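You operate a simulated robot arm through the tools that you are given. There is no shell and no other tool. Be economical: measure what you need, move in short steps, check, and stop when the job is done.

You run a simulated robot arm. Do the job below in one go: nothing can be reset, and whatever is moved stays where it is left.

Task
Blend at MID to a light froth, switch off, dial to OFF, lid off.
Fine: lay the lid on the bench.
Where things are to end (x, y in the base frame): jar lid within 0.06 m of [0.52, 0.1].

Only the result counts: the job must be done as asked and must still hold three seconds after the hand-in. Knocking over, shifting, dropping, spilling or breaking anything else fails it. A push-on lid holds only when it is set on centred and level and pressed home; a screw cap is set on level and turned clockwise until tight.

Robot
A 7-joint arm with a fingered hand on a trunk, on a base that drives. Base frame: it is fixed to the floor where the robot stands at the start and does not move with it; the origin is under the middle of the robot, x ahead of it, y to its left, z up; the surface under the hand at the start is at about z = 0.85. Units: m, rad, N and s.
With the tool pointing down near the work surface it reaches from about 0.36 to 0.7 m from the robot's upright axis, wherever it stands. Its first joint turns from -1.204 to 3.002 rad. Places, roughly: bench top before the blender [0.6, 0, 0.8]; blender base [0.8, 0, 0.9]; blender switch [0.8, -0.1, 0.9]; blue switch [0.8, -0.2, 0.9]; jar lid (10x10x4 cm) [0.9, 0, 1.1]; speed dial [0.7, 0, 0.9]. Payload 3.2 kg.
The tool frame sits at the grasp point between the pads (the TCP): z along the fingers, y along the line on which they close. The tips reach 0.026 m beyond it. The gripper opens to 0.088 m. The gripper's body begins 0.03 m behind the TCP. The gripper is a hand of 5 fingers: y runs from the thumb to the fingers, the wrist lies at [-0.016, -0.108, -0.172] in the tool frame.
Orientation is told as [roll, pitch, yaw] about the base's x, y, z axes, in that order, counted from this pose: with the fingers straight down and the wrist toward the robot, the tool's x, y and z point along [0, 1, 0], [1, 0, 0] and [0, 0, -1] of the base frame.

Tools
- The arm moves only by the tool jog_arm. Its argument "deltas" is a list of rows, each a list of 2 entries, a list of its own where there are three numbers: the shift along the tool's x, y, z in units of 40 mm (1.0 is 40 mm), then the turn, a rotation vector about the tool's x, y, z in units of 6 degrees (1.0 is 6 degrees). In form: [[[x, y, z], [ax, ay, az]], ...]. A call has 1 to 10 rows; each row shifts and turns the commanded pose from where the row before left it, along the tool's axes as they then stand. A call with a number of a shift or a turn outside -1 to 1 is refused whole. Each row takes 0.2 s and may step no farther than 0.05 m and 0.15 rad from the row before; otherwise, the whole call is refused. A pose out of reach is approached as far as the arm can. The call stops where the force on the tool passes 40 N (or 10 N more than at its start, if that is more) or the arm is blocked; 0.2 s more then pass. In this call time passes only in rows, and 0.2 s behind the last. The reply holds the time, the measured pose of the TCP, the force on the tool along the base axes, the opening and the grip force, in the units named above and with some noise, with the torque about the TCP (base axes, N m) and any sound that the robot's microphone picked up.
- Cameras (640 x 400 px; columns grow to the right, rows downward): "scene" is now at [0.1345, -0.0164, 1.3388]; the picture's right is [-0.22, -0.98, 0.00], its down [-0.60, 0.14, -0.79] and it looks along [0.77, -0.17, -0.61] (base axes); focal length 296 px, centre (320, 200). "wrist" rides on the gripper at [0.067, -0.098, -0.117] in the tool frame; the picture's right is [-0.71, 0.33, -0.62], its down [-0.65, -0.65, 0.39] and it looks along [-0.28, 0.68, 0.68] (tool axes); focal length 234 px, centre (320, 200). There is no depth. A picture from a camera that has moved, and an enlarged one, comes with that camera's place and axes in the base frame and with its lens.
- capture(camera): a new picture of that camera. The clock stands still meanwhile.
- slide_trunk(by): slides the trunk up (or, below 0, down) by that many m; the arm and the scene camera ride with it, the base frame stays. It gives what a move gives, with no picture.
- steer(legs): drives the robot by 1 to 6 legs, each [ahead, left, turn to the left] in m, m and rad, along the robot's own axes; the way and the turn of a leg run together, so that a leg with both is an arc; at most 1.5 m and 3.142 rad a leg. The arm and the cameras ride along, it lands a little off, and it stops where it bumps. It gives what a move gives.
- set_fingers(index, middle, ring, little, thumb_bend, thumb_turn): sets how far each is bent, from 0 (flat) to 1 (curled in); at 0.3 the hand is open as for a grip, at 0.7 the pads meet at the TCP. One left out holds its place. A second passes; each finger stops where it meets its share of the squeeze, and holds until it gets a number again. It is the only way to open and close the hand. It gives what a move gives, with no picture; readings hold the bend of each and the force on index, middle, ring, little, thumb and palm. thumb_turn goes from beside the hand (0) to across from the fingers (1), as for a grip.
- aim_head(pan, tilt): turns the head with the scene camera to pan (to the left, within 1.501 rad either way) and tilt (down, from -0.506 to 1.204), counted from straight ahead of the robot. It gives what a move gives.
- zoom(camera, box): a new picture of the part [left, top, right, bottom] of that camera's present view, enlarged. The clock stands still meanwhile.
- job_done(): hands the job in; it is judged then, once.

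Work in short steps. Places have to be worked out from the pictures, the camera data and where the tool is seen: move nearer, look again, correct. Check each grasp and each placing, and mend what went wrong. You have 120 turns and 98 pictures in all, those below and enlarged ones among them. Open the gripper and draw the arm clear of the work before you hand the job in, unless the task says otherwise; then end with one line.

The tools are called after "Call:" by a JSON object that holds its "name" and its "arguments". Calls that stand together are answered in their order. jog_arm: Moves the arm, as the interface text tells. Its arguments: {"type":"object","properties":{"deltas":{"type":"array"}},"required":["deltas"]} The other tools are called the same way: slide_trunk (by) slides the trunk up or down; set_fingers (index, middle, ring, little, thumb_bend, thumb_turn) moves the fingers one by one; steer (legs) drives the base; aim_head (pan, tilt) turns the head that bears the scene camera; capture (camera) takes a picture; zoom (camera, box) takes an enlarged picture of a part of a camera's view; job_done () hands the job in.

At the start:

```text
t: 0.0
eef_pos: [0.3918, 0.0236, 1.1629]
tool_rot: [0.0, 0.0, 0.0]
wrist_force: [-0.2, 0.3, 0.1]
moment: [0.01, -0.01, 0.04]
grip_width: 0.0878
gripper_force: 0.1
shape: jaw
bend: [0.3, 0.3, 0.3, 0.3, 0.3, 0.97]
finger forces: [0.0, 0.0, 0.0, 0.1, 0.0, 0.0]
trunk travel left (down, up): [-0.65, 0.19]
robot x, y, heading: [0.0012, -0.0002, 0.002]
head pan, tilt: [-0.222, 0.661]
```

scene: 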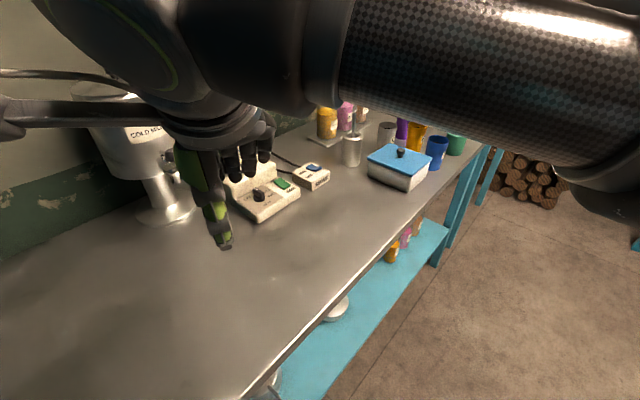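
wrist: 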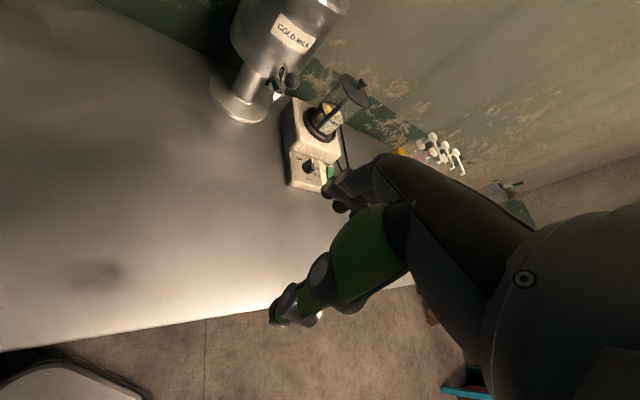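

The blender is partly hidden behind the hand in the scene view. I zoom on both views to see the controls.

Call:
{"name": "zoom", "arguments": {"camera": "scene", "box": [200, 120, 360, 220]}}

Call:
{"name": "zoom", "arguments": {"camera": "wrist", "box": [250, 70, 410, 210]}}

```text
4.00 times, centred on (280, 170) of scene
camera zoom: at [0.1345, -0.0164, 1.3388], right [-0.22, -0.98, 0.0], down [-0.6, 0.14, -0.79], along [0.77, -0.17, -0.61], focal length 1183 px, centre (480, 320)
```

zoom: 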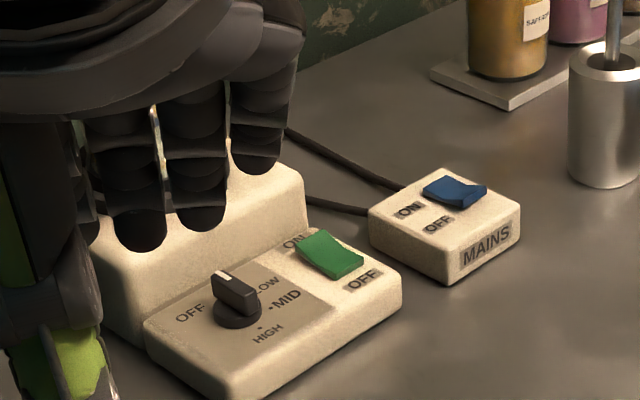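

```text
2.86 times, centred on (330, 140) of wrist
camera zoom: at [0.2941, 0.09, 1.28], right [0.33, -0.71, 0.62], down [-0.65, -0.65, -0.39], along [0.68, -0.28, -0.68], focal length 669 px, centre (291, 371)
```

zoom: 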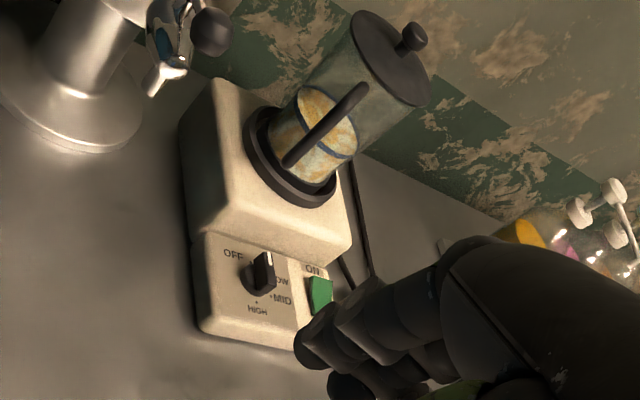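

The dial, green rocker and blue mains are visible but their states aren't clear. I move the hand to the right so the scene camera sees the blender.

Call:
{"name": "jog_arm", "arguments": {"deltas": [[[-1, 0, 0], [0, 0, 0]], [[-1, 0, 0], [0, 0, 0]], [[-1, 0, 0], [0, 0, 0]], [[-1, 0, 0], [0, 0, 0]], [[-1, 0, 0], [0, 0, 0]], [[-1, 0, 0], [0, 0, 0]]]}}

Call:
{"name": "capture", "arguments": {"camera": "scene"}}

Call:
{"name": "capture", "arguments": {"camera": "wrist"}}

```text
t: 1.4
eef_pos: [0.3913, -0.2194, 1.1604]
tool_rot: [0.002, 0.002, -0.001]
wrist_force: [0.3, 0.2, 0.7]
moment: [0.01, -0.02, 0.0]
grip_width: 0.0879
gripper_force: 0.0
shape: jaw
bend: [0.3, 0.3, 0.3, 0.3, 0.3, 0.97]
finger forces: [0.1, 0.0, 0.0, 0.0, 0.1, 0.1]
trunk travel left (down, up): [-0.65, 0.19]
robot x, y, heading: [0.0048, 0.0005, -0.006]
head pan, tilt: [-0.222, 0.661]
```

```text
93 pictures are left
camera scene: at [0.1345, -0.0182, 1.3387], right [-0.22, -0.98, 0.0], down [-0.6, 0.14, -0.79], along [0.77, -0.17, -0.61], focal length 296 px, centre (320, 200)
```

scene: 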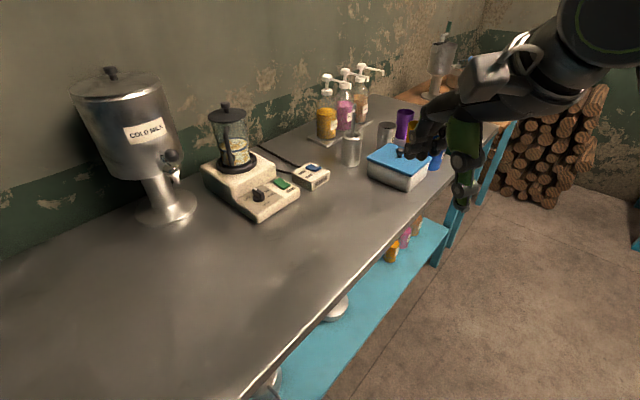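

```text
92 pictures are left
camera wrist: at [0.2948, -0.1541, 1.2786], right [0.33, -0.71, 0.62], down [-0.65, -0.65, -0.39], along [0.68, -0.28, -0.68], focal length 234 px, centre (320, 200)
```

wrist: 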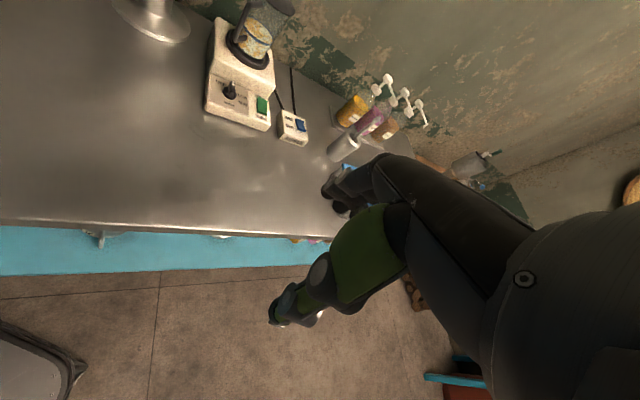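

Now the blender is unobstructed. I zoom in on it.

Call:
{"name": "zoom", "arguments": {"camera": "scene", "box": [235, 150, 331, 226]}}

Call:
{"name": "zoom", "arguments": {"camera": "scene", "box": [190, 95, 286, 171]}}

Call:
{"name": "zoom", "arguments": {"camera": "wrist", "box": [200, 50, 320, 150]}}

```text
5.26 times, centred on (283, 188) of scene
camera zoom: at [0.1345, -0.0182, 1.3387], right [-0.22, -0.98, 0.0], down [-0.6, 0.14, -0.79], along [0.77, -0.17, -0.61], focal length 1556 px, centre (515, 263)
```

zoom: 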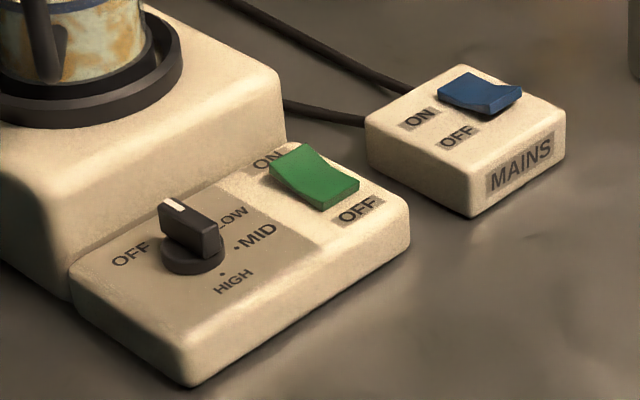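

```text
5.26 times, centred on (238, 133) of scene
camera zoom: at [0.1345, -0.0182, 1.3387], right [-0.22, -0.98, 0.0], down [-0.6, 0.14, -0.79], along [0.77, -0.17, -0.61], focal length 1556 px, centre (752, 553)
```

zoom: 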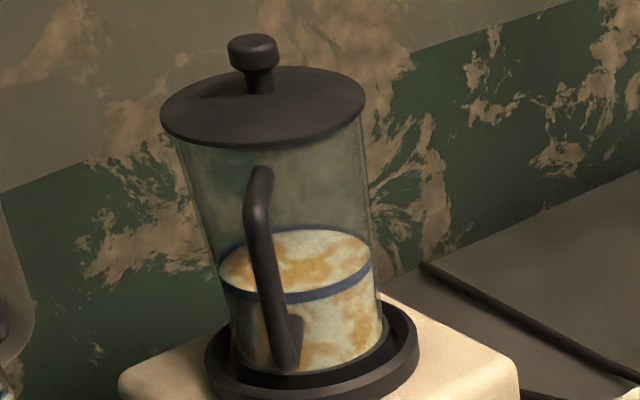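

```text
4.00 times, centred on (260, 100) of wrist
camera zoom: at [0.2948, -0.1541, 1.2786], right [0.33, -0.71, 0.62], down [-0.65, -0.65, -0.39], along [0.68, -0.28, -0.68], focal length 937 px, centre (560, 600)
```

zoom: 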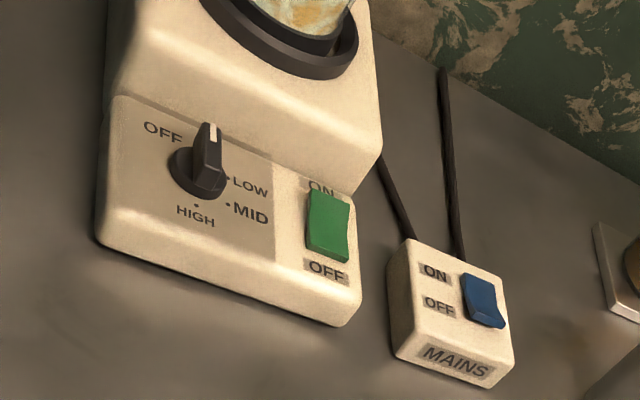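

The dial seems to point at OFF (about 30° from +x), with LOW, MID and HIGH each a further 60° clockwise. Next I check the rocker states more closely.

Call:
{"name": "zoom", "arguments": {"camera": "wrist", "box": [250, 85, 314, 145]}}

Call:
{"name": "zoom", "arguments": {"camera": "scene", "box": [270, 155, 334, 195]}}

```text
6.67 times, centred on (282, 115) of wrist
camera zoom: at [0.2948, -0.1541, 1.2786], right [0.33, -0.71, 0.62], down [-0.65, -0.65, -0.39], along [0.68, -0.28, -0.68], focal length 1561 px, centre (573, 767)
```

zoom: 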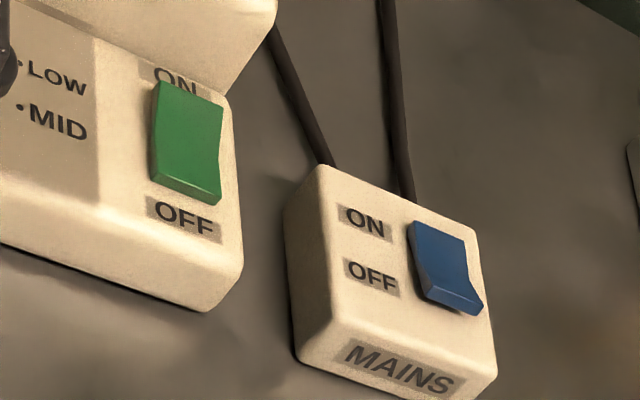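

```text
10.00 times, centred on (302, 175) of scene
camera zoom: at [0.1345, -0.0182, 1.3387], right [-0.22, -0.98, 0.0], down [-0.6, 0.14, -0.79], along [0.77, -0.17, -0.61], focal length 2957 px, centre (500, 450)
```

zoom: 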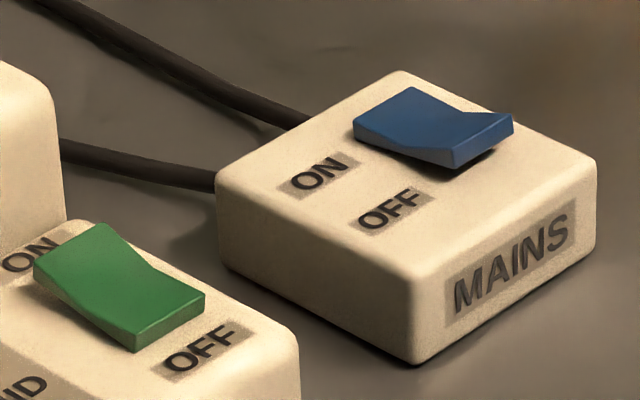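

Mains is ON (its ON side is pressed), the blender switch is OFF and the dial is at OFF. The bench runs diagonally, so I drive about 0.46 m along its edge and turn left about 0.63 rad to face the blender.

Call:
{"name": "steer", "arguments": {"legs": [[0.27, -0.372, 0], [0, 0, 0.63]]}}

Call:
{"name": "aim_head", "arguments": {"pan": 0.0, "tilt": 0.5}}

Call:
{"name": "capture", "arguments": {"camera": "scene"}}

Call:
{"name": "capture", "arguments": {"camera": "wrist"}}

```text
t: 5.9
eef_pos: [0.7225, -0.3158, 1.1616]
tool_rot: [0.001, 0.0, 0.639]
wrist_force: [-0.4, 0.1, -0.1]
moment: [0.03, -0.02, -0.02]
grip_width: 0.088
gripper_force: 0.0
shape: jaw
bend: [0.3, 0.3, 0.3, 0.3, 0.3, 0.97]
finger forces: [0.0, 0.0, 0.0, 0.1, 0.0, 0.0]
trunk travel left (down, up): [-0.65, 0.19]
robot x, y, heading: [0.2807, -0.3763, 0.64]
head pan, tilt: [-0.222, 0.661]
```

```text
t: 6.7
eef_pos: [0.7229, -0.3164, 1.1619]
tool_rot: [0.0, 0.001, 0.638]
wrist_force: [0.6, 0.6, 0.5]
moment: [0.01, 0.01, -0.02]
grip_width: 0.0878
gripper_force: 0.0
shape: jaw
bend: [0.3, 0.3, 0.3, 0.3, 0.3, 0.97]
finger forces: [0.1, 0.1, 0.1, 0.0, 0.1, 0.0]
trunk travel left (down, up): [-0.65, 0.19]
robot x, y, heading: [0.2796, -0.3772, 0.636]
head pan, tilt: [0.0, 0.499]
```

```text
86 pictures are left
camera scene: at [0.3911, -0.2883, 1.3531], right [0.6, -0.8, 0.0], down [-0.38, -0.29, -0.88], along [0.7, 0.52, -0.48], focal length 296 px, centre (320, 200)
```

scene: 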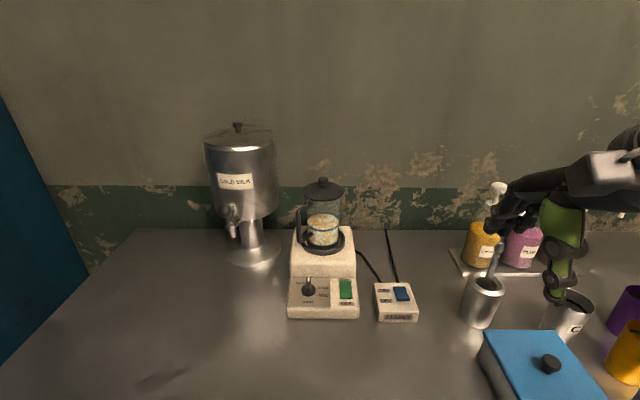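

```text
85 pictures are left
camera wrist: at [0.6043, -0.3209, 1.2791], right [0.69, -0.37, 0.62], down [-0.14, -0.91, -0.39], along [0.71, 0.18, -0.68], focal length 234 px, centre (320, 200)
```

wrist: 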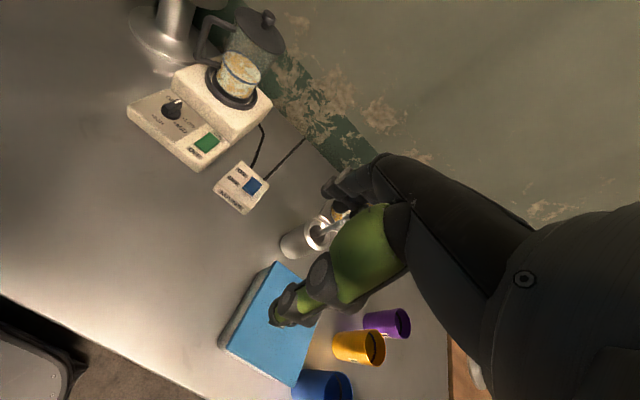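

The scene camera now faces the blender squarely. I zoom in to measure.

Call:
{"name": "zoom", "arguments": {"camera": "scene", "box": [280, 260, 376, 324]}}

Call:
{"name": "zoom", "arguments": {"camera": "scene", "box": [272, 170, 376, 260]}}

Call:
{"name": "zoom", "arguments": {"camera": "wrist", "box": [120, 70, 280, 180]}}

```text
6.25 times, centred on (328, 292) of scene
camera zoom: at [0.3911, -0.2883, 1.3531], right [0.6, -0.8, 0.0], down [-0.38, -0.29, -0.88], along [0.7, 0.52, -0.48], focal length 1848 px, centre (270, -375)
```

zoom: 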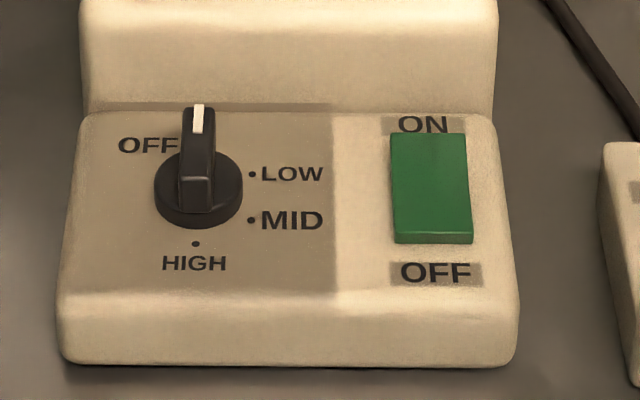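

```text
4.44 times, centred on (324, 215) of scene
camera zoom: at [0.3911, -0.2883, 1.3531], right [0.6, -0.8, 0.0], down [-0.38, -0.29, -0.88], along [0.7, 0.52, -0.48], focal length 1314 px, centre (302, 133)
```

zoom: 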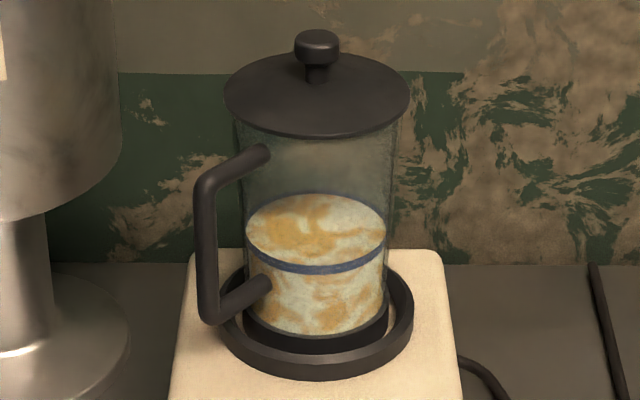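

```text
3.64 times, centred on (200, 125) of wrist
camera zoom: at [0.6043, -0.3209, 1.2791], right [0.69, -0.37, 0.62], down [-0.14, -0.91, -0.39], along [0.71, 0.18, -0.68], focal length 852 px, centre (756, 473)
```

zoom: 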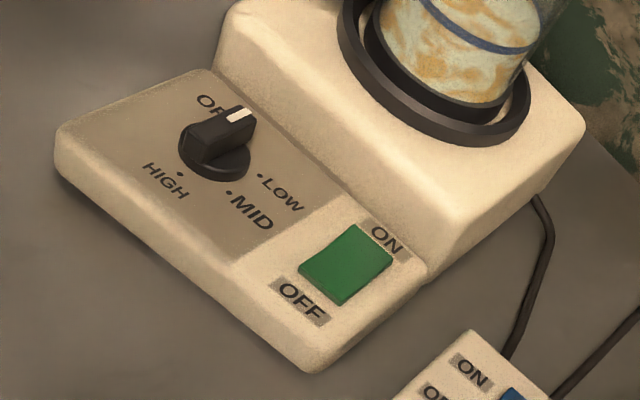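

The knob centre works out at about base (0.748, 0.007), with the panel at z ≈ 0.877. MID is 120° clockwise from OFF. I shape the hand into a single pointing index finger.

Call:
{"name": "set_fingers", "arguments": {"index": 0.65, "middle": 1, "ring": 1, "little": 1, "thumb_bend": 0.0, "thumb_turn": 0.0}}

Call:
{"name": "zoom", "arguments": {"camera": "scene", "box": [440, 120, 640, 320]}}

Call:
{"name": "capture", "arguments": {"camera": "wrist"}}

```text
t: 7.7
eef_pos: [0.7225, -0.3154, 1.1631]
tool_rot: [0.001, 0.001, 0.638]
wrist_force: [0.6, 0.1, -0.4]
moment: [-0.02, 0.0, -0.03]
grip_width: 0.1069
gripper_force: 0.0
shape: fingers
bend: [0.65, 1.0, 1.0, 1.0, 0.01, 0.0]
finger forces: [0.1, 0.1, 0.0, 0.0, 0.0, 0.0]
trunk travel left (down, up): [-0.65, 0.19]
robot x, y, heading: [0.2784, -0.375, 0.638]
head pan, tilt: [0.0, 0.499]
```

```text
2.00 times, centred on (540, 220) of scene
camera zoom: at [0.3911, -0.2882, 1.3532], right [0.6, -0.8, 0.0], down [-0.38, -0.29, -0.88], along [0.7, 0.52, -0.48], focal length 591 px, centre (-120, 160)
```

zoom: 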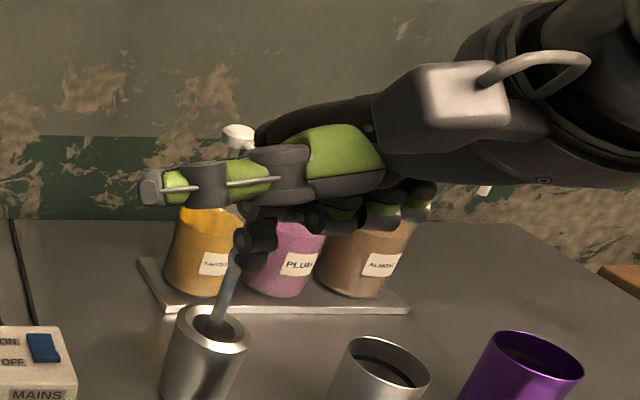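

```text
80 pictures are left
camera wrist: at [0.6043, -0.3208, 1.2791], right [0.69, -0.37, 0.62], down [-0.14, -0.91, -0.39], along [0.71, 0.18, -0.68], focal length 234 px, centre (320, 200)
```

wrist: 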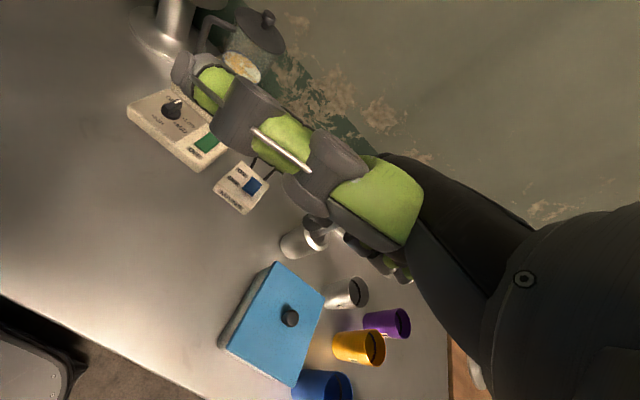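

The index points down and the thumb sticks out to the left. I try the thumb curled beside the hand, for a clearer view.

Call:
{"name": "set_fingers", "arguments": {"thumb_bend": 1.0, "thumb_turn": 0.0}}

Call:
{"name": "zoom", "arguments": {"camera": "scene", "box": [440, 120, 640, 320]}}

Call:
{"name": "capture", "arguments": {"camera": "wrist"}}

```text
t: 8.7
eef_pos: [0.7229, -0.3161, 1.1622]
tool_rot: [0.001, -0.002, 0.637]
wrist_force: [-0.1, -0.2, 0.5]
moment: [-0.04, 0.03, 0.01]
grip_width: 0.0444
gripper_force: 0.0
shape: fingers
bend: [0.65, 1.0, 1.0, 1.0, 1.0, 0.0]
finger forces: [0.1, 0.0, 0.1, 0.1, 0.0, 0.0]
trunk travel left (down, up): [-0.65, 0.19]
robot x, y, heading: [0.2759, -0.3756, 0.641]
head pan, tilt: [0.0, 0.499]
```

```text
2.00 times, centred on (540, 220) of scene
camera zoom: at [0.3911, -0.2882, 1.3532], right [0.6, -0.8, 0.0], down [-0.38, -0.29, -0.88], along [0.7, 0.52, -0.48], focal length 591 px, centre (-120, 160)
```

zoom: 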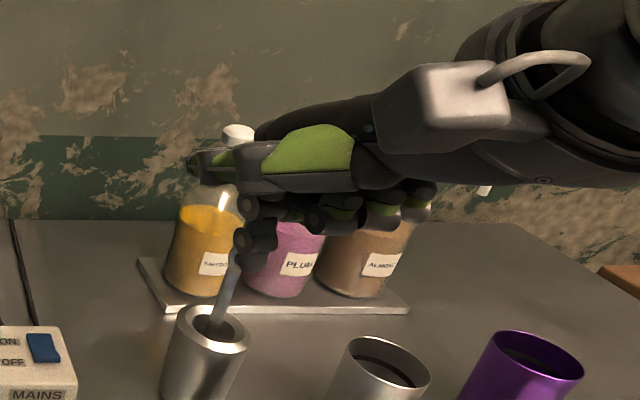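

```text
78 pictures are left
camera wrist: at [0.6043, -0.3208, 1.2791], right [0.69, -0.37, 0.62], down [-0.14, -0.91, -0.39], along [0.71, 0.18, -0.68], focal length 234 px, centre (320, 200)
```

wrist: 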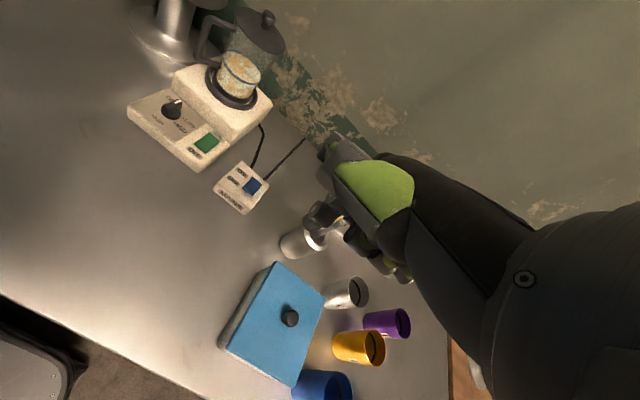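

The thumb is out of the way. I zoom on the fingertip to locate it in the tool frame.

Call:
{"name": "zoom", "arguments": {"camera": "wrist", "box": [260, 170, 420, 290]}}

Call:
{"name": "zoom", "arguments": {"camera": "scene", "box": [530, 200, 610, 260]}}

```text
3.33 times, centred on (340, 230) of wrist
camera zoom: at [0.6043, -0.3208, 1.2791], right [0.69, -0.37, 0.62], down [-0.14, -0.91, -0.39], along [0.71, 0.18, -0.68], focal length 781 px, centre (253, 100)
```

zoom: 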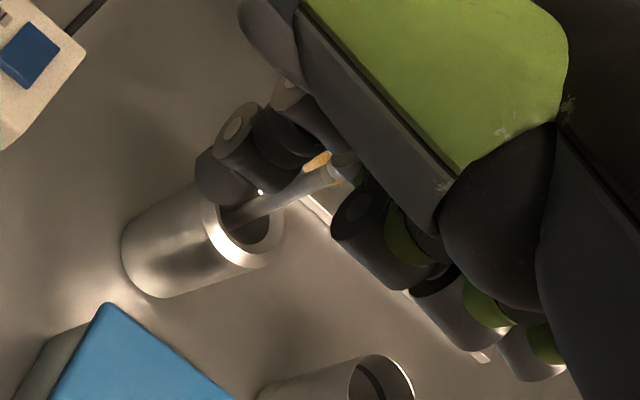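

```text
6.67 times, centred on (570, 230) of scene
camera zoom: at [0.3911, -0.2882, 1.3532], right [0.6, -0.8, 0.0], down [-0.38, -0.29, -0.88], along [0.7, 0.52, -0.48], focal length 1971 px, centre (-1347, 0)
```

zoom: 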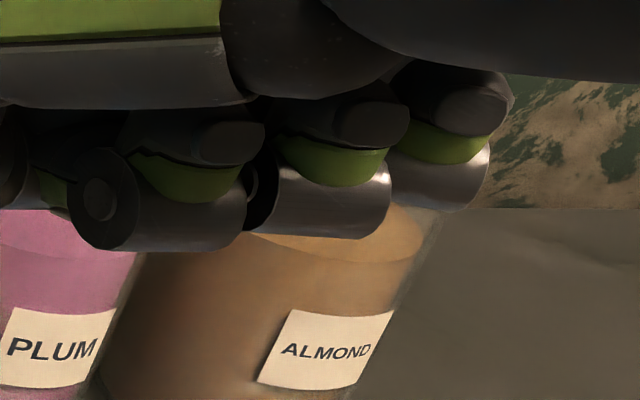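

The tip is roughly at tool (+0.012, +0.012, +0.02). I'll turn the dial by pushing the tail (front end) of the bar leftward, which keeps clear of the body. I move above it first.

Call:
{"name": "jog_arm", "arguments": {"deltas": [[[0.878, 0.787, 0], [0, 0, 0]], [[0.878, 0.787, 0], [0, 0, 0]], [[0.878, 0.787, 0], [0, 0, 0]], [[0.878, 0.787, 0], [0, 0, 0]], [[0.878, 0.787, 0], [0, 0, 0]], [[0.878, 0.787, 0], [0, 0, 0]], [[0, 0, 1], [0, 0, 0]], [[0, 0, 1], [0, 0, 0]], [[0, 0, 1], [0, 0, 0]], [[0, 0, 1], [0, 0, 0]]]}}

Call:
{"name": "capture", "arguments": {"camera": "scene"}}

Call:
{"name": "zoom", "arguments": {"camera": "wrist", "box": [180, 100, 420, 300]}}

```text
t: 10.9
eef_pos: [0.7464, -0.0354, 1.0012]
tool_rot: [-0.001, 0.001, 0.639]
wrist_force: [-0.2, -0.1, -0.4]
moment: [0.02, 0.0, 0.01]
grip_width: 0.0445
gripper_force: 0.1
shape: fingers
bend: [0.65, 1.0, 1.0, 1.0, 1.0, 0.0]
finger forces: [0.0, 0.0, 0.0, 0.0, 0.0, 0.0]
trunk travel left (down, up): [-0.65, 0.19]
robot x, y, heading: [0.2772, -0.3759, 0.637]
head pan, tilt: [0.0, 0.499]
```

```text
75 pictures are left
camera scene: at [0.3915, -0.2872, 1.3531], right [0.6, -0.8, 0.0], down [-0.38, -0.29, -0.88], along [0.7, 0.52, -0.48], focal length 296 px, centre (320, 200)
```

scene: 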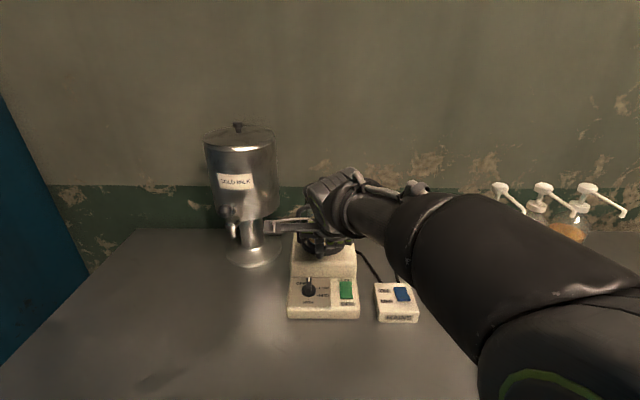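

```text
2.00 times, centred on (300, 200) of wrist
camera zoom: at [0.6288, -0.0414, 1.1194], right [0.69, -0.37, 0.62], down [-0.14, -0.91, -0.39], along [0.71, 0.18, -0.68], focal length 468 px, centre (360, 200)
```

zoom: 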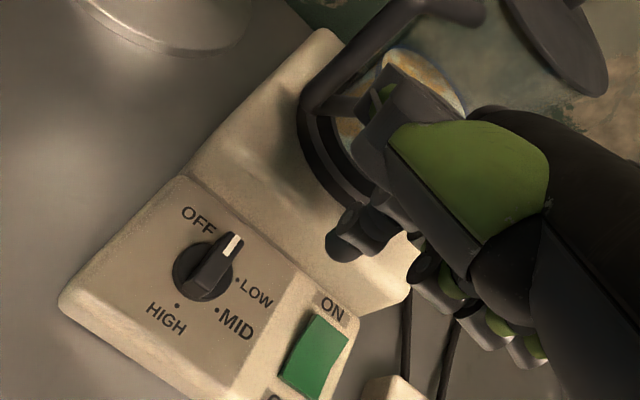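

The tip's projection matches my estimate (tool +0.010, +0.013, +0.02). I tilt the hand 15° so the knuckles lean away from the body, then lower it 0.06 m.

Call:
{"name": "jog_arm", "arguments": {"deltas": [[[0, 0, 0], [-1, 0, 0]], [[0, 0, 0], [-1, 0, 0]], [[0, 0, 0], [-0.5, 0, 0]], [[0, -0.24, 0.71], [0, 0, 0]], [[0, -0.24, 0.71], [0, 0, 0]]]}}

Call:
{"name": "zoom", "arguments": {"camera": "wrist", "box": [180, 100, 420, 300]}}

Call:
{"name": "zoom", "arguments": {"camera": "scene", "box": [260, 210, 380, 330]}}

```text
t: 12.1
eef_pos: [0.746, -0.0335, 0.9535]
tool_rot: [0.032, -0.276, 0.629]
wrist_force: [-0.2, 0.6, 0.2]
moment: [0.01, -0.01, -0.03]
grip_width: 0.0446
gripper_force: 0.1
shape: fingers
bend: [0.65, 1.0, 1.0, 1.0, 1.0, 0.0]
finger forces: [0.0, 0.0, 0.1, 0.0, 0.1, 0.0]
trunk travel left (down, up): [-0.65, 0.19]
robot x, y, heading: [0.2772, -0.3732, 0.642]
head pan, tilt: [0.0, 0.499]
```

```text
2.00 times, centred on (300, 200) of wrist
camera zoom: at [0.6073, -0.0568, 1.0418], right [0.55, -0.5, 0.67], down [-0.04, -0.82, -0.57], along [0.83, 0.29, -0.48], focal length 468 px, centre (360, 200)
```

zoom: 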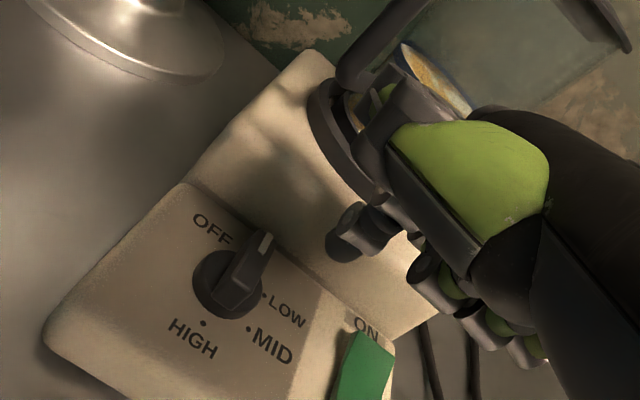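

```text
3.33 times, centred on (320, 270) of scene
camera zoom: at [0.3913, -0.2883, 1.3532], right [0.6, -0.8, 0.0], down [-0.38, -0.29, -0.88], along [0.7, 0.52, -0.48], focal length 986 px, centre (320, -33)
```

zoom: 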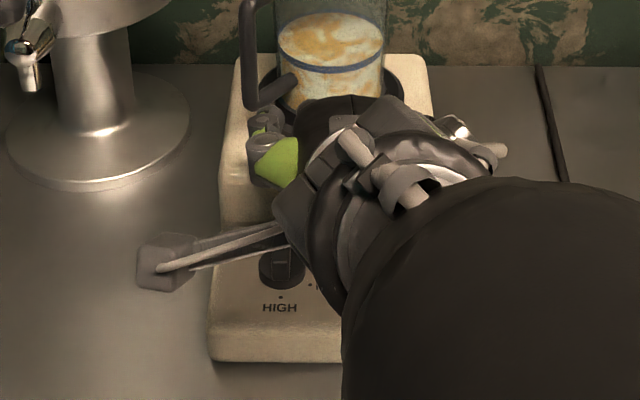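

The grey bracket is only the wrist-camera boom. The tip is beside the bar's tail at z ≈ 0.937, so I lower it to about 0.895.

Call:
{"name": "jog_arm", "arguments": {"deltas": [[[-0.04, -0.2, 0.5], [0, 0, 0]], [[-0.035, -0.195, 0.49], [0, 0, 0]]]}}

Call:
{"name": "zoom", "arguments": {"camera": "wrist", "box": [180, 100, 420, 300]}}

Call:
{"name": "zoom", "arguments": {"camera": "scene", "box": [260, 210, 380, 330]}}

```text
t: 12.7
eef_pos: [0.7461, -0.0396, 0.9245]
tool_rot: [0.017, -0.265, 0.623]
wrist_force: [-1.2, -0.6, -0.6]
moment: [-0.05, -0.03, 0.0]
grip_width: 0.0447
gripper_force: 0.2
shape: fingers
bend: [0.65, 1.0, 1.0, 1.0, 1.0, 0.0]
finger forces: [0.0, 0.0, 0.1, 0.1, 0.0, 0.0]
out of reach, approached as far as the arm can: row 1, 2
trunk travel left (down, up): [-0.65, 0.19]
robot x, y, heading: [0.2807, -0.3732, 0.642]
head pan, tilt: [0.0, 0.499]
```

```text
2.00 times, centred on (300, 200) of wrist
camera zoom: at [0.6063, -0.0605, 1.0124], right [0.55, -0.49, 0.68], down [-0.05, -0.83, -0.56], along [0.83, 0.27, -0.48], focal length 468 px, centre (360, 200)
```

zoom: 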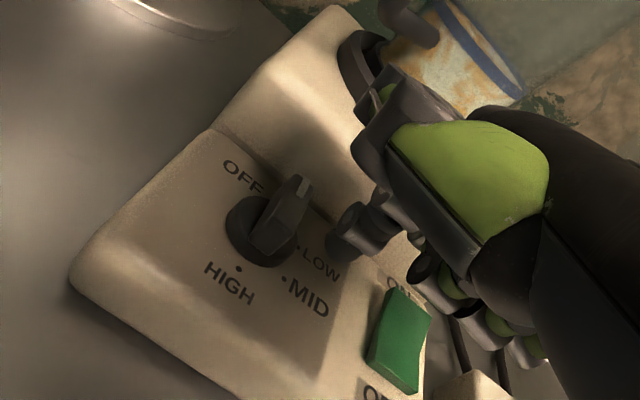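

```text
3.33 times, centred on (320, 270) of scene
camera zoom: at [0.3914, -0.288, 1.3531], right [0.6, -0.8, 0.0], down [-0.38, -0.29, -0.88], along [0.7, 0.52, -0.48], focal length 986 px, centre (320, -33)
```

zoom: 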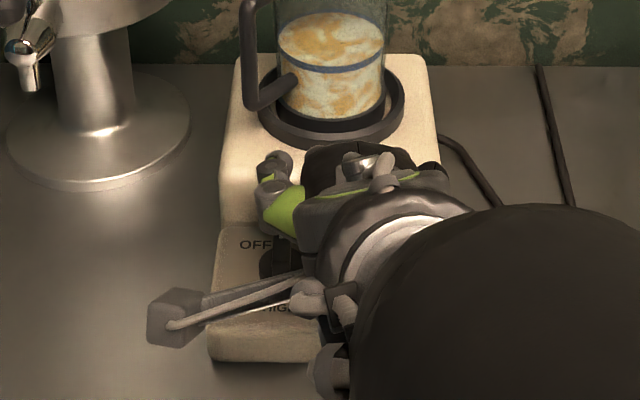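

The tilted pose hits the reach limit at this height. I raise the hand, then lower the trunk by the same amount so the arm has more freedom.

Call:
{"name": "jog_arm", "arguments": {"deltas": [[[0, 0.26, -0.95], [0, 0, 0]], [[0, 0.26, -0.95], [0, 0, 0]], [[0, 0.26, -0.95], [0, 0, 0]], [[0, 0.26, -0.95], [0, 0, 0]]]}}

Call:
{"name": "slide_trunk", "arguments": {"by": -0.15}}

Call:
{"name": "zoom", "arguments": {"camera": "wrist", "box": [180, 100, 420, 300]}}

```text
t: 13.7
eef_pos: [0.7466, -0.0388, 1.075]
tool_rot: [-0.002, -0.261, 0.641]
wrist_force: [-0.7, -0.8, 0.4]
moment: [-0.01, 0.0, 0.0]
grip_width: 0.0444
gripper_force: 0.1
shape: fingers
bend: [0.65, 1.0, 1.0, 1.0, 1.0, 0.0]
finger forces: [0.1, 0.1, 0.0, 0.1, 0.0, 0.0]
trunk travel left (down, up): [-0.65, 0.19]
robot x, y, heading: [0.2822, -0.3741, 0.644]
head pan, tilt: [0.0, 0.499]
```

```text
t: 15.4
eef_pos: [0.7479, -0.0379, 0.924]
tool_rot: [0.0, -0.261, 0.639]
wrist_force: [0.4, 0.1, 0.2]
moment: [0.0, 0.0, 0.02]
grip_width: 0.0446
gripper_force: 0.2
shape: fingers
bend: [0.65, 1.0, 1.0, 1.0, 1.0, 0.0]
finger forces: [0.0, 0.0, 0.0, 0.0, 0.0, 0.0]
trunk travel left (down, up): [-0.5, 0.34]
robot x, y, heading: [0.2775, -0.3753, 0.638]
head pan, tilt: [0.0, 0.499]
```

```text
2.00 times, centred on (300, 200) of wrist
camera zoom: at [0.6073, -0.0599, 1.0125], right [0.55, -0.47, 0.69], down [-0.04, -0.84, -0.54], along [0.83, 0.27, -0.48], focal length 468 px, centre (360, 200)
```

zoom: 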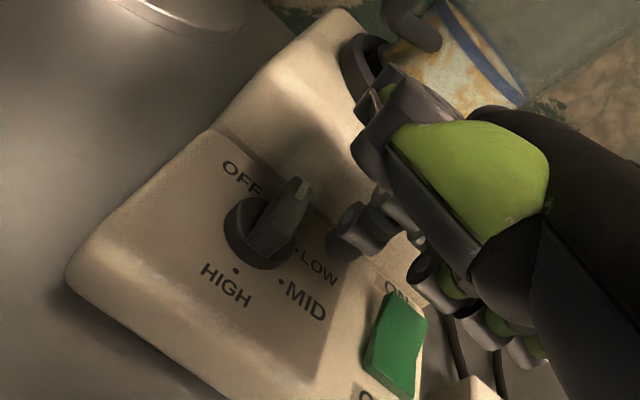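

The trunk drop works. Checking the dots, the knob sits about 6 mm further right relative to the tool than I had it. I lower the tip beside the tail and sweep the first ~60°.

Call:
{"name": "jog_arm", "arguments": {"deltas": [[[0, -0.23, 0.275], [0, 0, 0]], [[0.16, -0.07, -0.018], [0, 0, 0]], [[0.165, -0.07, -0.018], [0, 0, 0]], [[0.265, 0.022, 0.006], [0, 0, 0]]]}}

Call:
{"name": "zoom", "arguments": {"camera": "wrist", "box": [180, 100, 420, 300]}}

```text
t: 16.4
eef_pos: [0.7224, -0.0243, 0.9112]
tool_rot: [-0.001, -0.263, 0.64]
wrist_force: [-3.6, -3.0, 0.4]
moment: [-0.02, 0.06, 0.01]
grip_width: 0.0465
gripper_force: 2.3
shape: fingers
bend: [0.71, 1.0, 1.0, 1.0, 1.0, 0.0]
finger forces: [4.1, 0.1, 0.0, 0.1, 0.0, 0.0]
trunk travel left (down, up): [-0.5, 0.34]
robot x, y, heading: [0.2767, -0.3749, 0.638]
head pan, tilt: [0.0, 0.499]
```

```text
2.00 times, centred on (300, 200) of wrist
camera zoom: at [0.5818, -0.0469, 0.9992], right [0.55, -0.47, 0.69], down [-0.04, -0.84, -0.55], along [0.83, 0.27, -0.48], focal length 468 px, centre (360, 200)
```

zoom: 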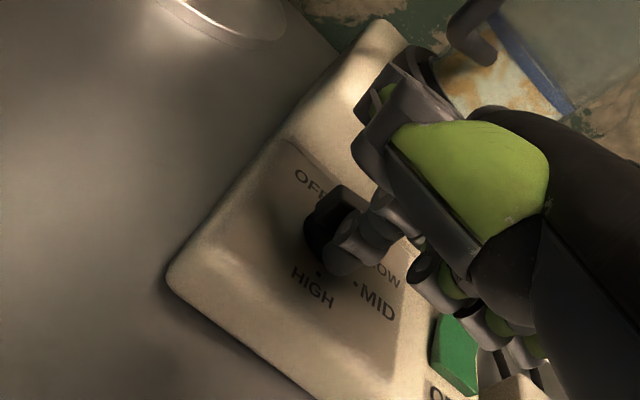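

The tool feels about 4.7 N pushing back, and the finger is against the bar. I look closer to see whether the dial has turned.

Call:
{"name": "zoom", "arguments": {"camera": "wrist", "box": [270, 160, 350, 230]}}

Call:
{"name": "zoom", "arguments": {"camera": "scene", "box": [260, 190, 380, 330]}}

```text
5.71 times, centred on (310, 195) of wrist
camera zoom: at [0.5818, -0.0469, 0.9992], right [0.55, -0.47, 0.69], down [-0.04, -0.84, -0.55], along [0.83, 0.27, -0.48], focal length 1338 px, centre (377, 229)
```

zoom: 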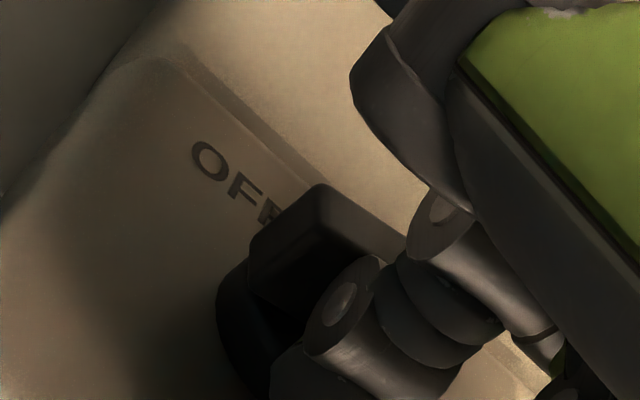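

```text
2.86 times, centred on (320, 260) of scene
camera zoom: at [0.3899, -0.2884, 1.2033], right [0.6, -0.8, 0.0], down [-0.38, -0.29, -0.88], along [0.7, 0.52, -0.48], focal length 845 px, centre (320, 29)
```

zoom: 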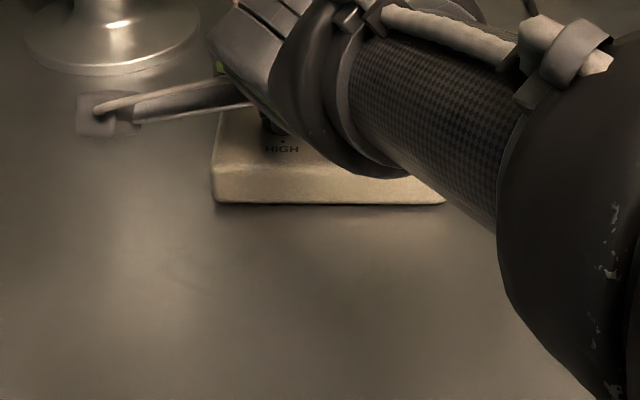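

The visible end without the white mark now points left, so the bar has turned clockwise a good way. I back off forward and up to see the angle.

Call:
{"name": "jog_arm", "arguments": {"deltas": [[[-0.2, -0.5, 0], [0, 0, 0]], [[-0.2, -0.2, -0.9], [0, 0, 0]], [[-0.2, 0, -0.9], [0, 0, 0]]]}}

Call:
{"name": "zoom", "arguments": {"camera": "wrist", "box": [230, 100, 390, 230]}}

```text
t: 17.2
eef_pos: [0.7013, -0.0725, 0.9716]
tool_rot: [-0.001, -0.264, 0.639]
wrist_force: [-0.4, 0.7, 0.0]
moment: [-0.01, 0.0, 0.0]
grip_width: 0.0448
gripper_force: 0.1
shape: fingers
bend: [0.65, 1.0, 1.0, 1.0, 1.0, 0.0]
finger forces: [0.0, 0.0, 0.0, 0.0, 0.0, 0.0]
trunk travel left (down, up): [-0.5, 0.34]
robot x, y, heading: [0.2802, -0.3758, 0.64]
head pan, tilt: [0.0, 0.499]
```

```text
3.08 times, centred on (310, 165) of wrist
camera zoom: at [0.5608, -0.0928, 1.0604], right [0.55, -0.47, 0.69], down [-0.04, -0.84, -0.55], along [0.83, 0.27, -0.48], focal length 720 px, centre (351, 308)
```

zoom: 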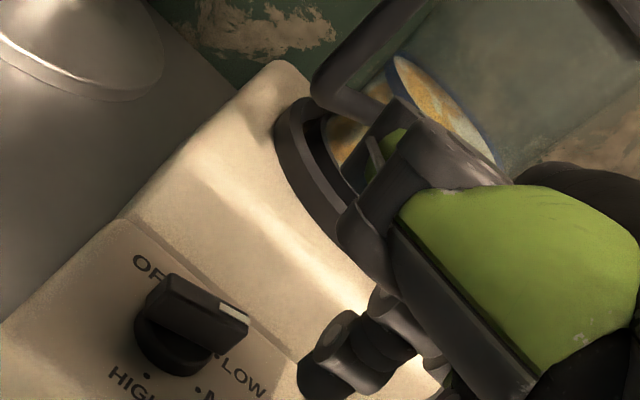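

The dial now points near LOW (about 65–70°), which agrees with my push model. I re-enter in front of the tail and push it further left and back, aiming short of 120° and allowing for finger compliance.

Call:
{"name": "jog_arm", "arguments": {"deltas": [[[0.305, -0.195, 0.73], [0, 0, 0]], [[0.305, -0.195, 0.73], [0, 0, 0]], [[0, 0.456, 0.122], [0, 0, 0]], [[0, 0.456, 0.122], [0, 0, 0]], [[0.08, 0.2, 0.054], [0, 0, 0]], [[0.08, 0.2, 0.054], [0, 0, 0]], [[0.08, 0.2, 0.054], [0, 0, 0]]]}}

Call:
{"name": "jog_arm", "arguments": {"deltas": [[[-0.1, -0.5, -0.13], [0, 0, 0]], [[-0.2, -0.5, -0.2], [0, 0, 0]], [[-0.2, -0.1, -0.8], [0, 0, 0]], [[-0.2, 0, -0.8], [0, 0, 0]]]}}

Call:
{"name": "zoom", "arguments": {"camera": "wrist", "box": [230, 100, 390, 230]}}

```text
t: 18.8
eef_pos: [0.73, -0.0078, 0.9131]
tool_rot: [0.0, -0.265, 0.643]
wrist_force: [-7.5, 2.6, 2.7]
moment: [0.03, 0.01, 0.08]
grip_width: 0.0463
gripper_force: 3.9
shape: fingers
bend: [0.71, 1.0, 1.0, 1.0, 1.0, 0.0]
finger forces: [7.7, 0.0, 0.0, 0.0, 0.0, 0.0]
trunk travel left (down, up): [-0.5, 0.34]
robot x, y, heading: [0.2777, -0.3797, 0.64]
head pan, tilt: [0.0, 0.499]
```

```text
t: 19.8
eef_pos: [0.7001, -0.0663, 0.978]
tool_rot: [0.0, -0.261, 0.639]
wrist_force: [0.0, -0.3, 0.8]
moment: [0.01, 0.0, -0.04]
grip_width: 0.0448
gripper_force: 0.1
shape: fingers
bend: [0.65, 1.0, 1.0, 1.0, 1.0, 0.0]
finger forces: [0.0, 0.0, 0.1, 0.0, 0.1, 0.0]
trunk travel left (down, up): [-0.5, 0.34]
robot x, y, heading: [0.2776, -0.3757, 0.638]
head pan, tilt: [0.0, 0.499]
```

```text
3.08 times, centred on (310, 165) of wrist
camera zoom: at [0.5603, -0.0886, 1.0665], right [0.55, -0.47, 0.69], down [-0.04, -0.84, -0.54], along [0.83, 0.27, -0.48], focal length 720 px, centre (351, 308)
```

zoom: 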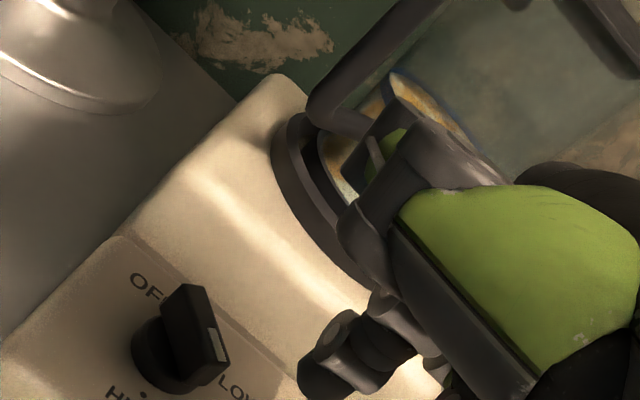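

The dial looks close to MID. I back the hand farther off to see it clearly.

Call:
{"name": "jog_arm", "arguments": {"deltas": [[[0, -0.6, -1], [0, 0, 0]], [[0, -0.6, -1], [0, 0, 0]], [[-0.9, 0, 0], [0, 0, 0]], [[-0.9, 0, 0], [0, 0, 0]]]}}

Call:
{"name": "zoom", "arguments": {"camera": "wrist", "box": [180, 40, 340, 160]}}

Call:
{"name": "capture", "arguments": {"camera": "scene"}}

```text
t: 20.8
eef_pos: [0.6894, -0.1676, 1.0408]
tool_rot: [0.0, -0.261, 0.638]
wrist_force: [0.5, -0.5, -1.1]
moment: [0.0, 0.0, 0.01]
grip_width: 0.0443
gripper_force: 0.0
shape: fingers
bend: [0.65, 1.0, 1.0, 1.0, 1.0, 0.0]
finger forces: [0.0, 0.1, 0.1, 0.0, 0.1, 0.0]
trunk travel left (down, up): [-0.5, 0.34]
robot x, y, heading: [0.2767, -0.3756, 0.637]
head pan, tilt: [0.0, 0.499]
```

```text
3.33 times, centred on (260, 100) of wrist
camera zoom: at [0.5501, -0.1895, 1.1298], right [0.55, -0.47, 0.69], down [-0.04, -0.84, -0.55], along [0.83, 0.27, -0.48], focal length 781 px, centre (520, 533)
```

zoom: 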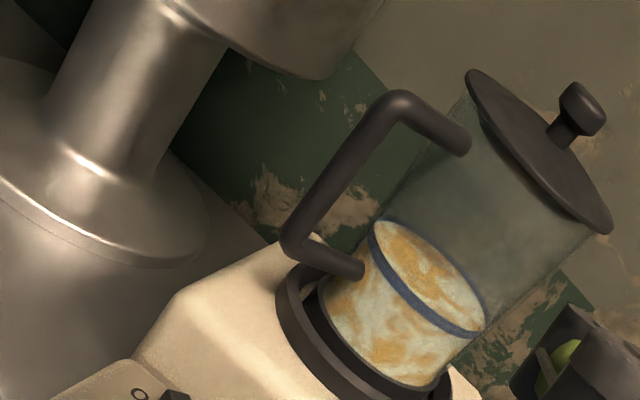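

```text
62 pictures are left
camera scene: at [0.3915, -0.2889, 1.2032], right [0.6, -0.8, 0.0], down [-0.38, -0.28, -0.88], along [0.7, 0.52, -0.48], focal length 296 px, centre (320, 200)
```

scene: 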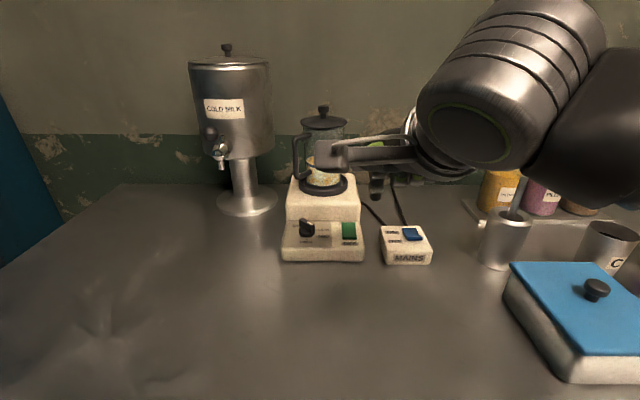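

The scene camera now has a clear view of the panel. I zoom there.

Call:
{"name": "zoom", "arguments": {"camera": "scene", "box": [280, 208, 370, 266]}}

```text
6.90 times, centred on (325, 237) of scene
camera zoom: at [0.3915, -0.2889, 1.2032], right [0.6, -0.8, 0.0], down [-0.38, -0.28, -0.88], along [0.7, 0.52, -0.48], focal length 2039 px, centre (286, -55)
```

zoom: 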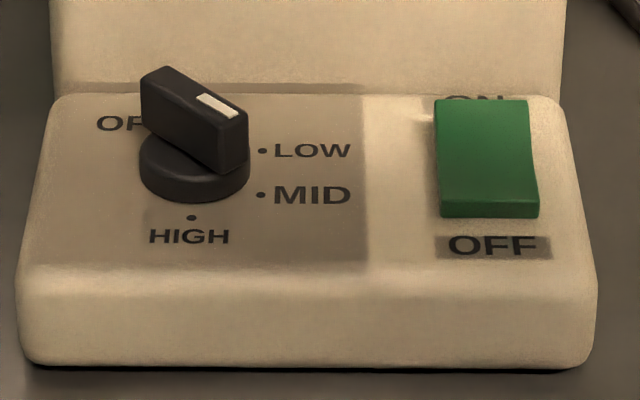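

The pointer is at about 130°, slightly past MID. I nudge it back by pushing its pointer end gently from the front, then withdraw for a view.

Call:
{"name": "jog_arm", "arguments": {"deltas": [[[0.6725, 0.645, 0.173], [0, 0, 0]], [[0.6725, 0.645, 0.173], [0, 0, 0]], [[0.6725, 0.645, 0.173], [0, 0, 0]], [[0, -0.208, 0.7775], [0, 0, 0]], [[0, -0.208, 0.7775], [0, 0, 0]], [[0, -0.208, 0.7775], [0, 0, 0]], [[0, -0.208, 0.7775], [0, 0, 0]], [[0, 0.483, 0.13], [0, 0, 0]], [[0, 0.157, 0.042], [0, 0, 0]], [[0, 0.157, 0.042], [0, 0, 0]]]}}

Call:
{"name": "zoom", "arguments": {"camera": "wrist", "box": [230, 130, 390, 260]}}

```text
t: 23.0
eef_pos: [0.7286, -0.033, 0.9123]
tool_rot: [0.001, -0.263, 0.639]
wrist_force: [-3.1, -2.3, 1.0]
moment: [-0.04, 0.02, 0.04]
grip_width: 0.0468
gripper_force: 2.0
shape: fingers
bend: [0.71, 1.0, 1.0, 1.0, 1.0, 0.0]
finger forces: [3.4, 0.0, 0.0, 0.0, 0.0, 0.0]
trunk travel left (down, up): [-0.5, 0.34]
robot x, y, heading: [0.2746, -0.3746, 0.642]
head pan, tilt: [0.0, 0.499]
```

```text
3.08 times, centred on (310, 195) of wrist
camera zoom: at [0.5883, -0.0544, 0.9995], right [0.55, -0.47, 0.69], down [-0.04, -0.84, -0.55], along [0.83, 0.27, -0.48], focal length 720 px, centre (351, 215)
```

zoom: 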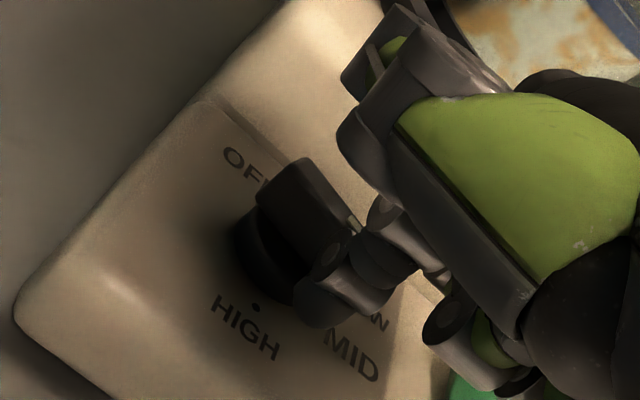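

Contact force was about 4 N and the bar moved. I withdraw to look from the scene camera.

Call:
{"name": "jog_arm", "arguments": {"deltas": [[[0, -0.7, -0.18], [0, 0, 0]], [[0, 0.208, -0.7775], [0, 0, 0]], [[0, 0.208, -0.7775], [0, 0, 0]], [[0, 0.208, -0.7775], [0, 0, 0]], [[0, 0.1, -0.7775], [0, 0, 0]], [[-0.6725, -0.645, -0.173], [0, 0, 0]], [[-0.6725, -0.645, -0.173], [0, 0, 0]], [[-0.6725, -0.345, -0.173], [0, 0, 0]]]}}

Call:
{"name": "zoom", "arguments": {"camera": "scene", "box": [280, 208, 370, 266]}}

```text
t: 24.8
eef_pos: [0.698, -0.1601, 1.0434]
tool_rot: [0.0, -0.26, 0.638]
wrist_force: [-0.4, -0.6, -0.5]
moment: [-0.01, -0.02, 0.03]
grip_width: 0.0448
gripper_force: 0.0
shape: fingers
bend: [0.65, 1.0, 1.0, 1.0, 1.0, 0.0]
finger forces: [0.1, 0.0, 0.1, 0.0, 0.1, 0.1]
trunk travel left (down, up): [-0.5, 0.34]
robot x, y, heading: [0.2758, -0.3741, 0.638]
head pan, tilt: [0.0, 0.499]
```

```text
6.90 times, centred on (325, 237) of scene
camera zoom: at [0.3916, -0.2892, 1.2032], right [0.6, -0.8, 0.0], down [-0.38, -0.28, -0.88], along [0.7, 0.52, -0.48], focal length 2039 px, centre (286, -55)
```

zoom: 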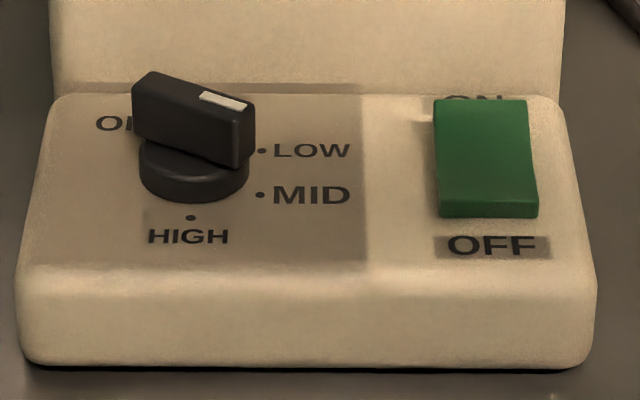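

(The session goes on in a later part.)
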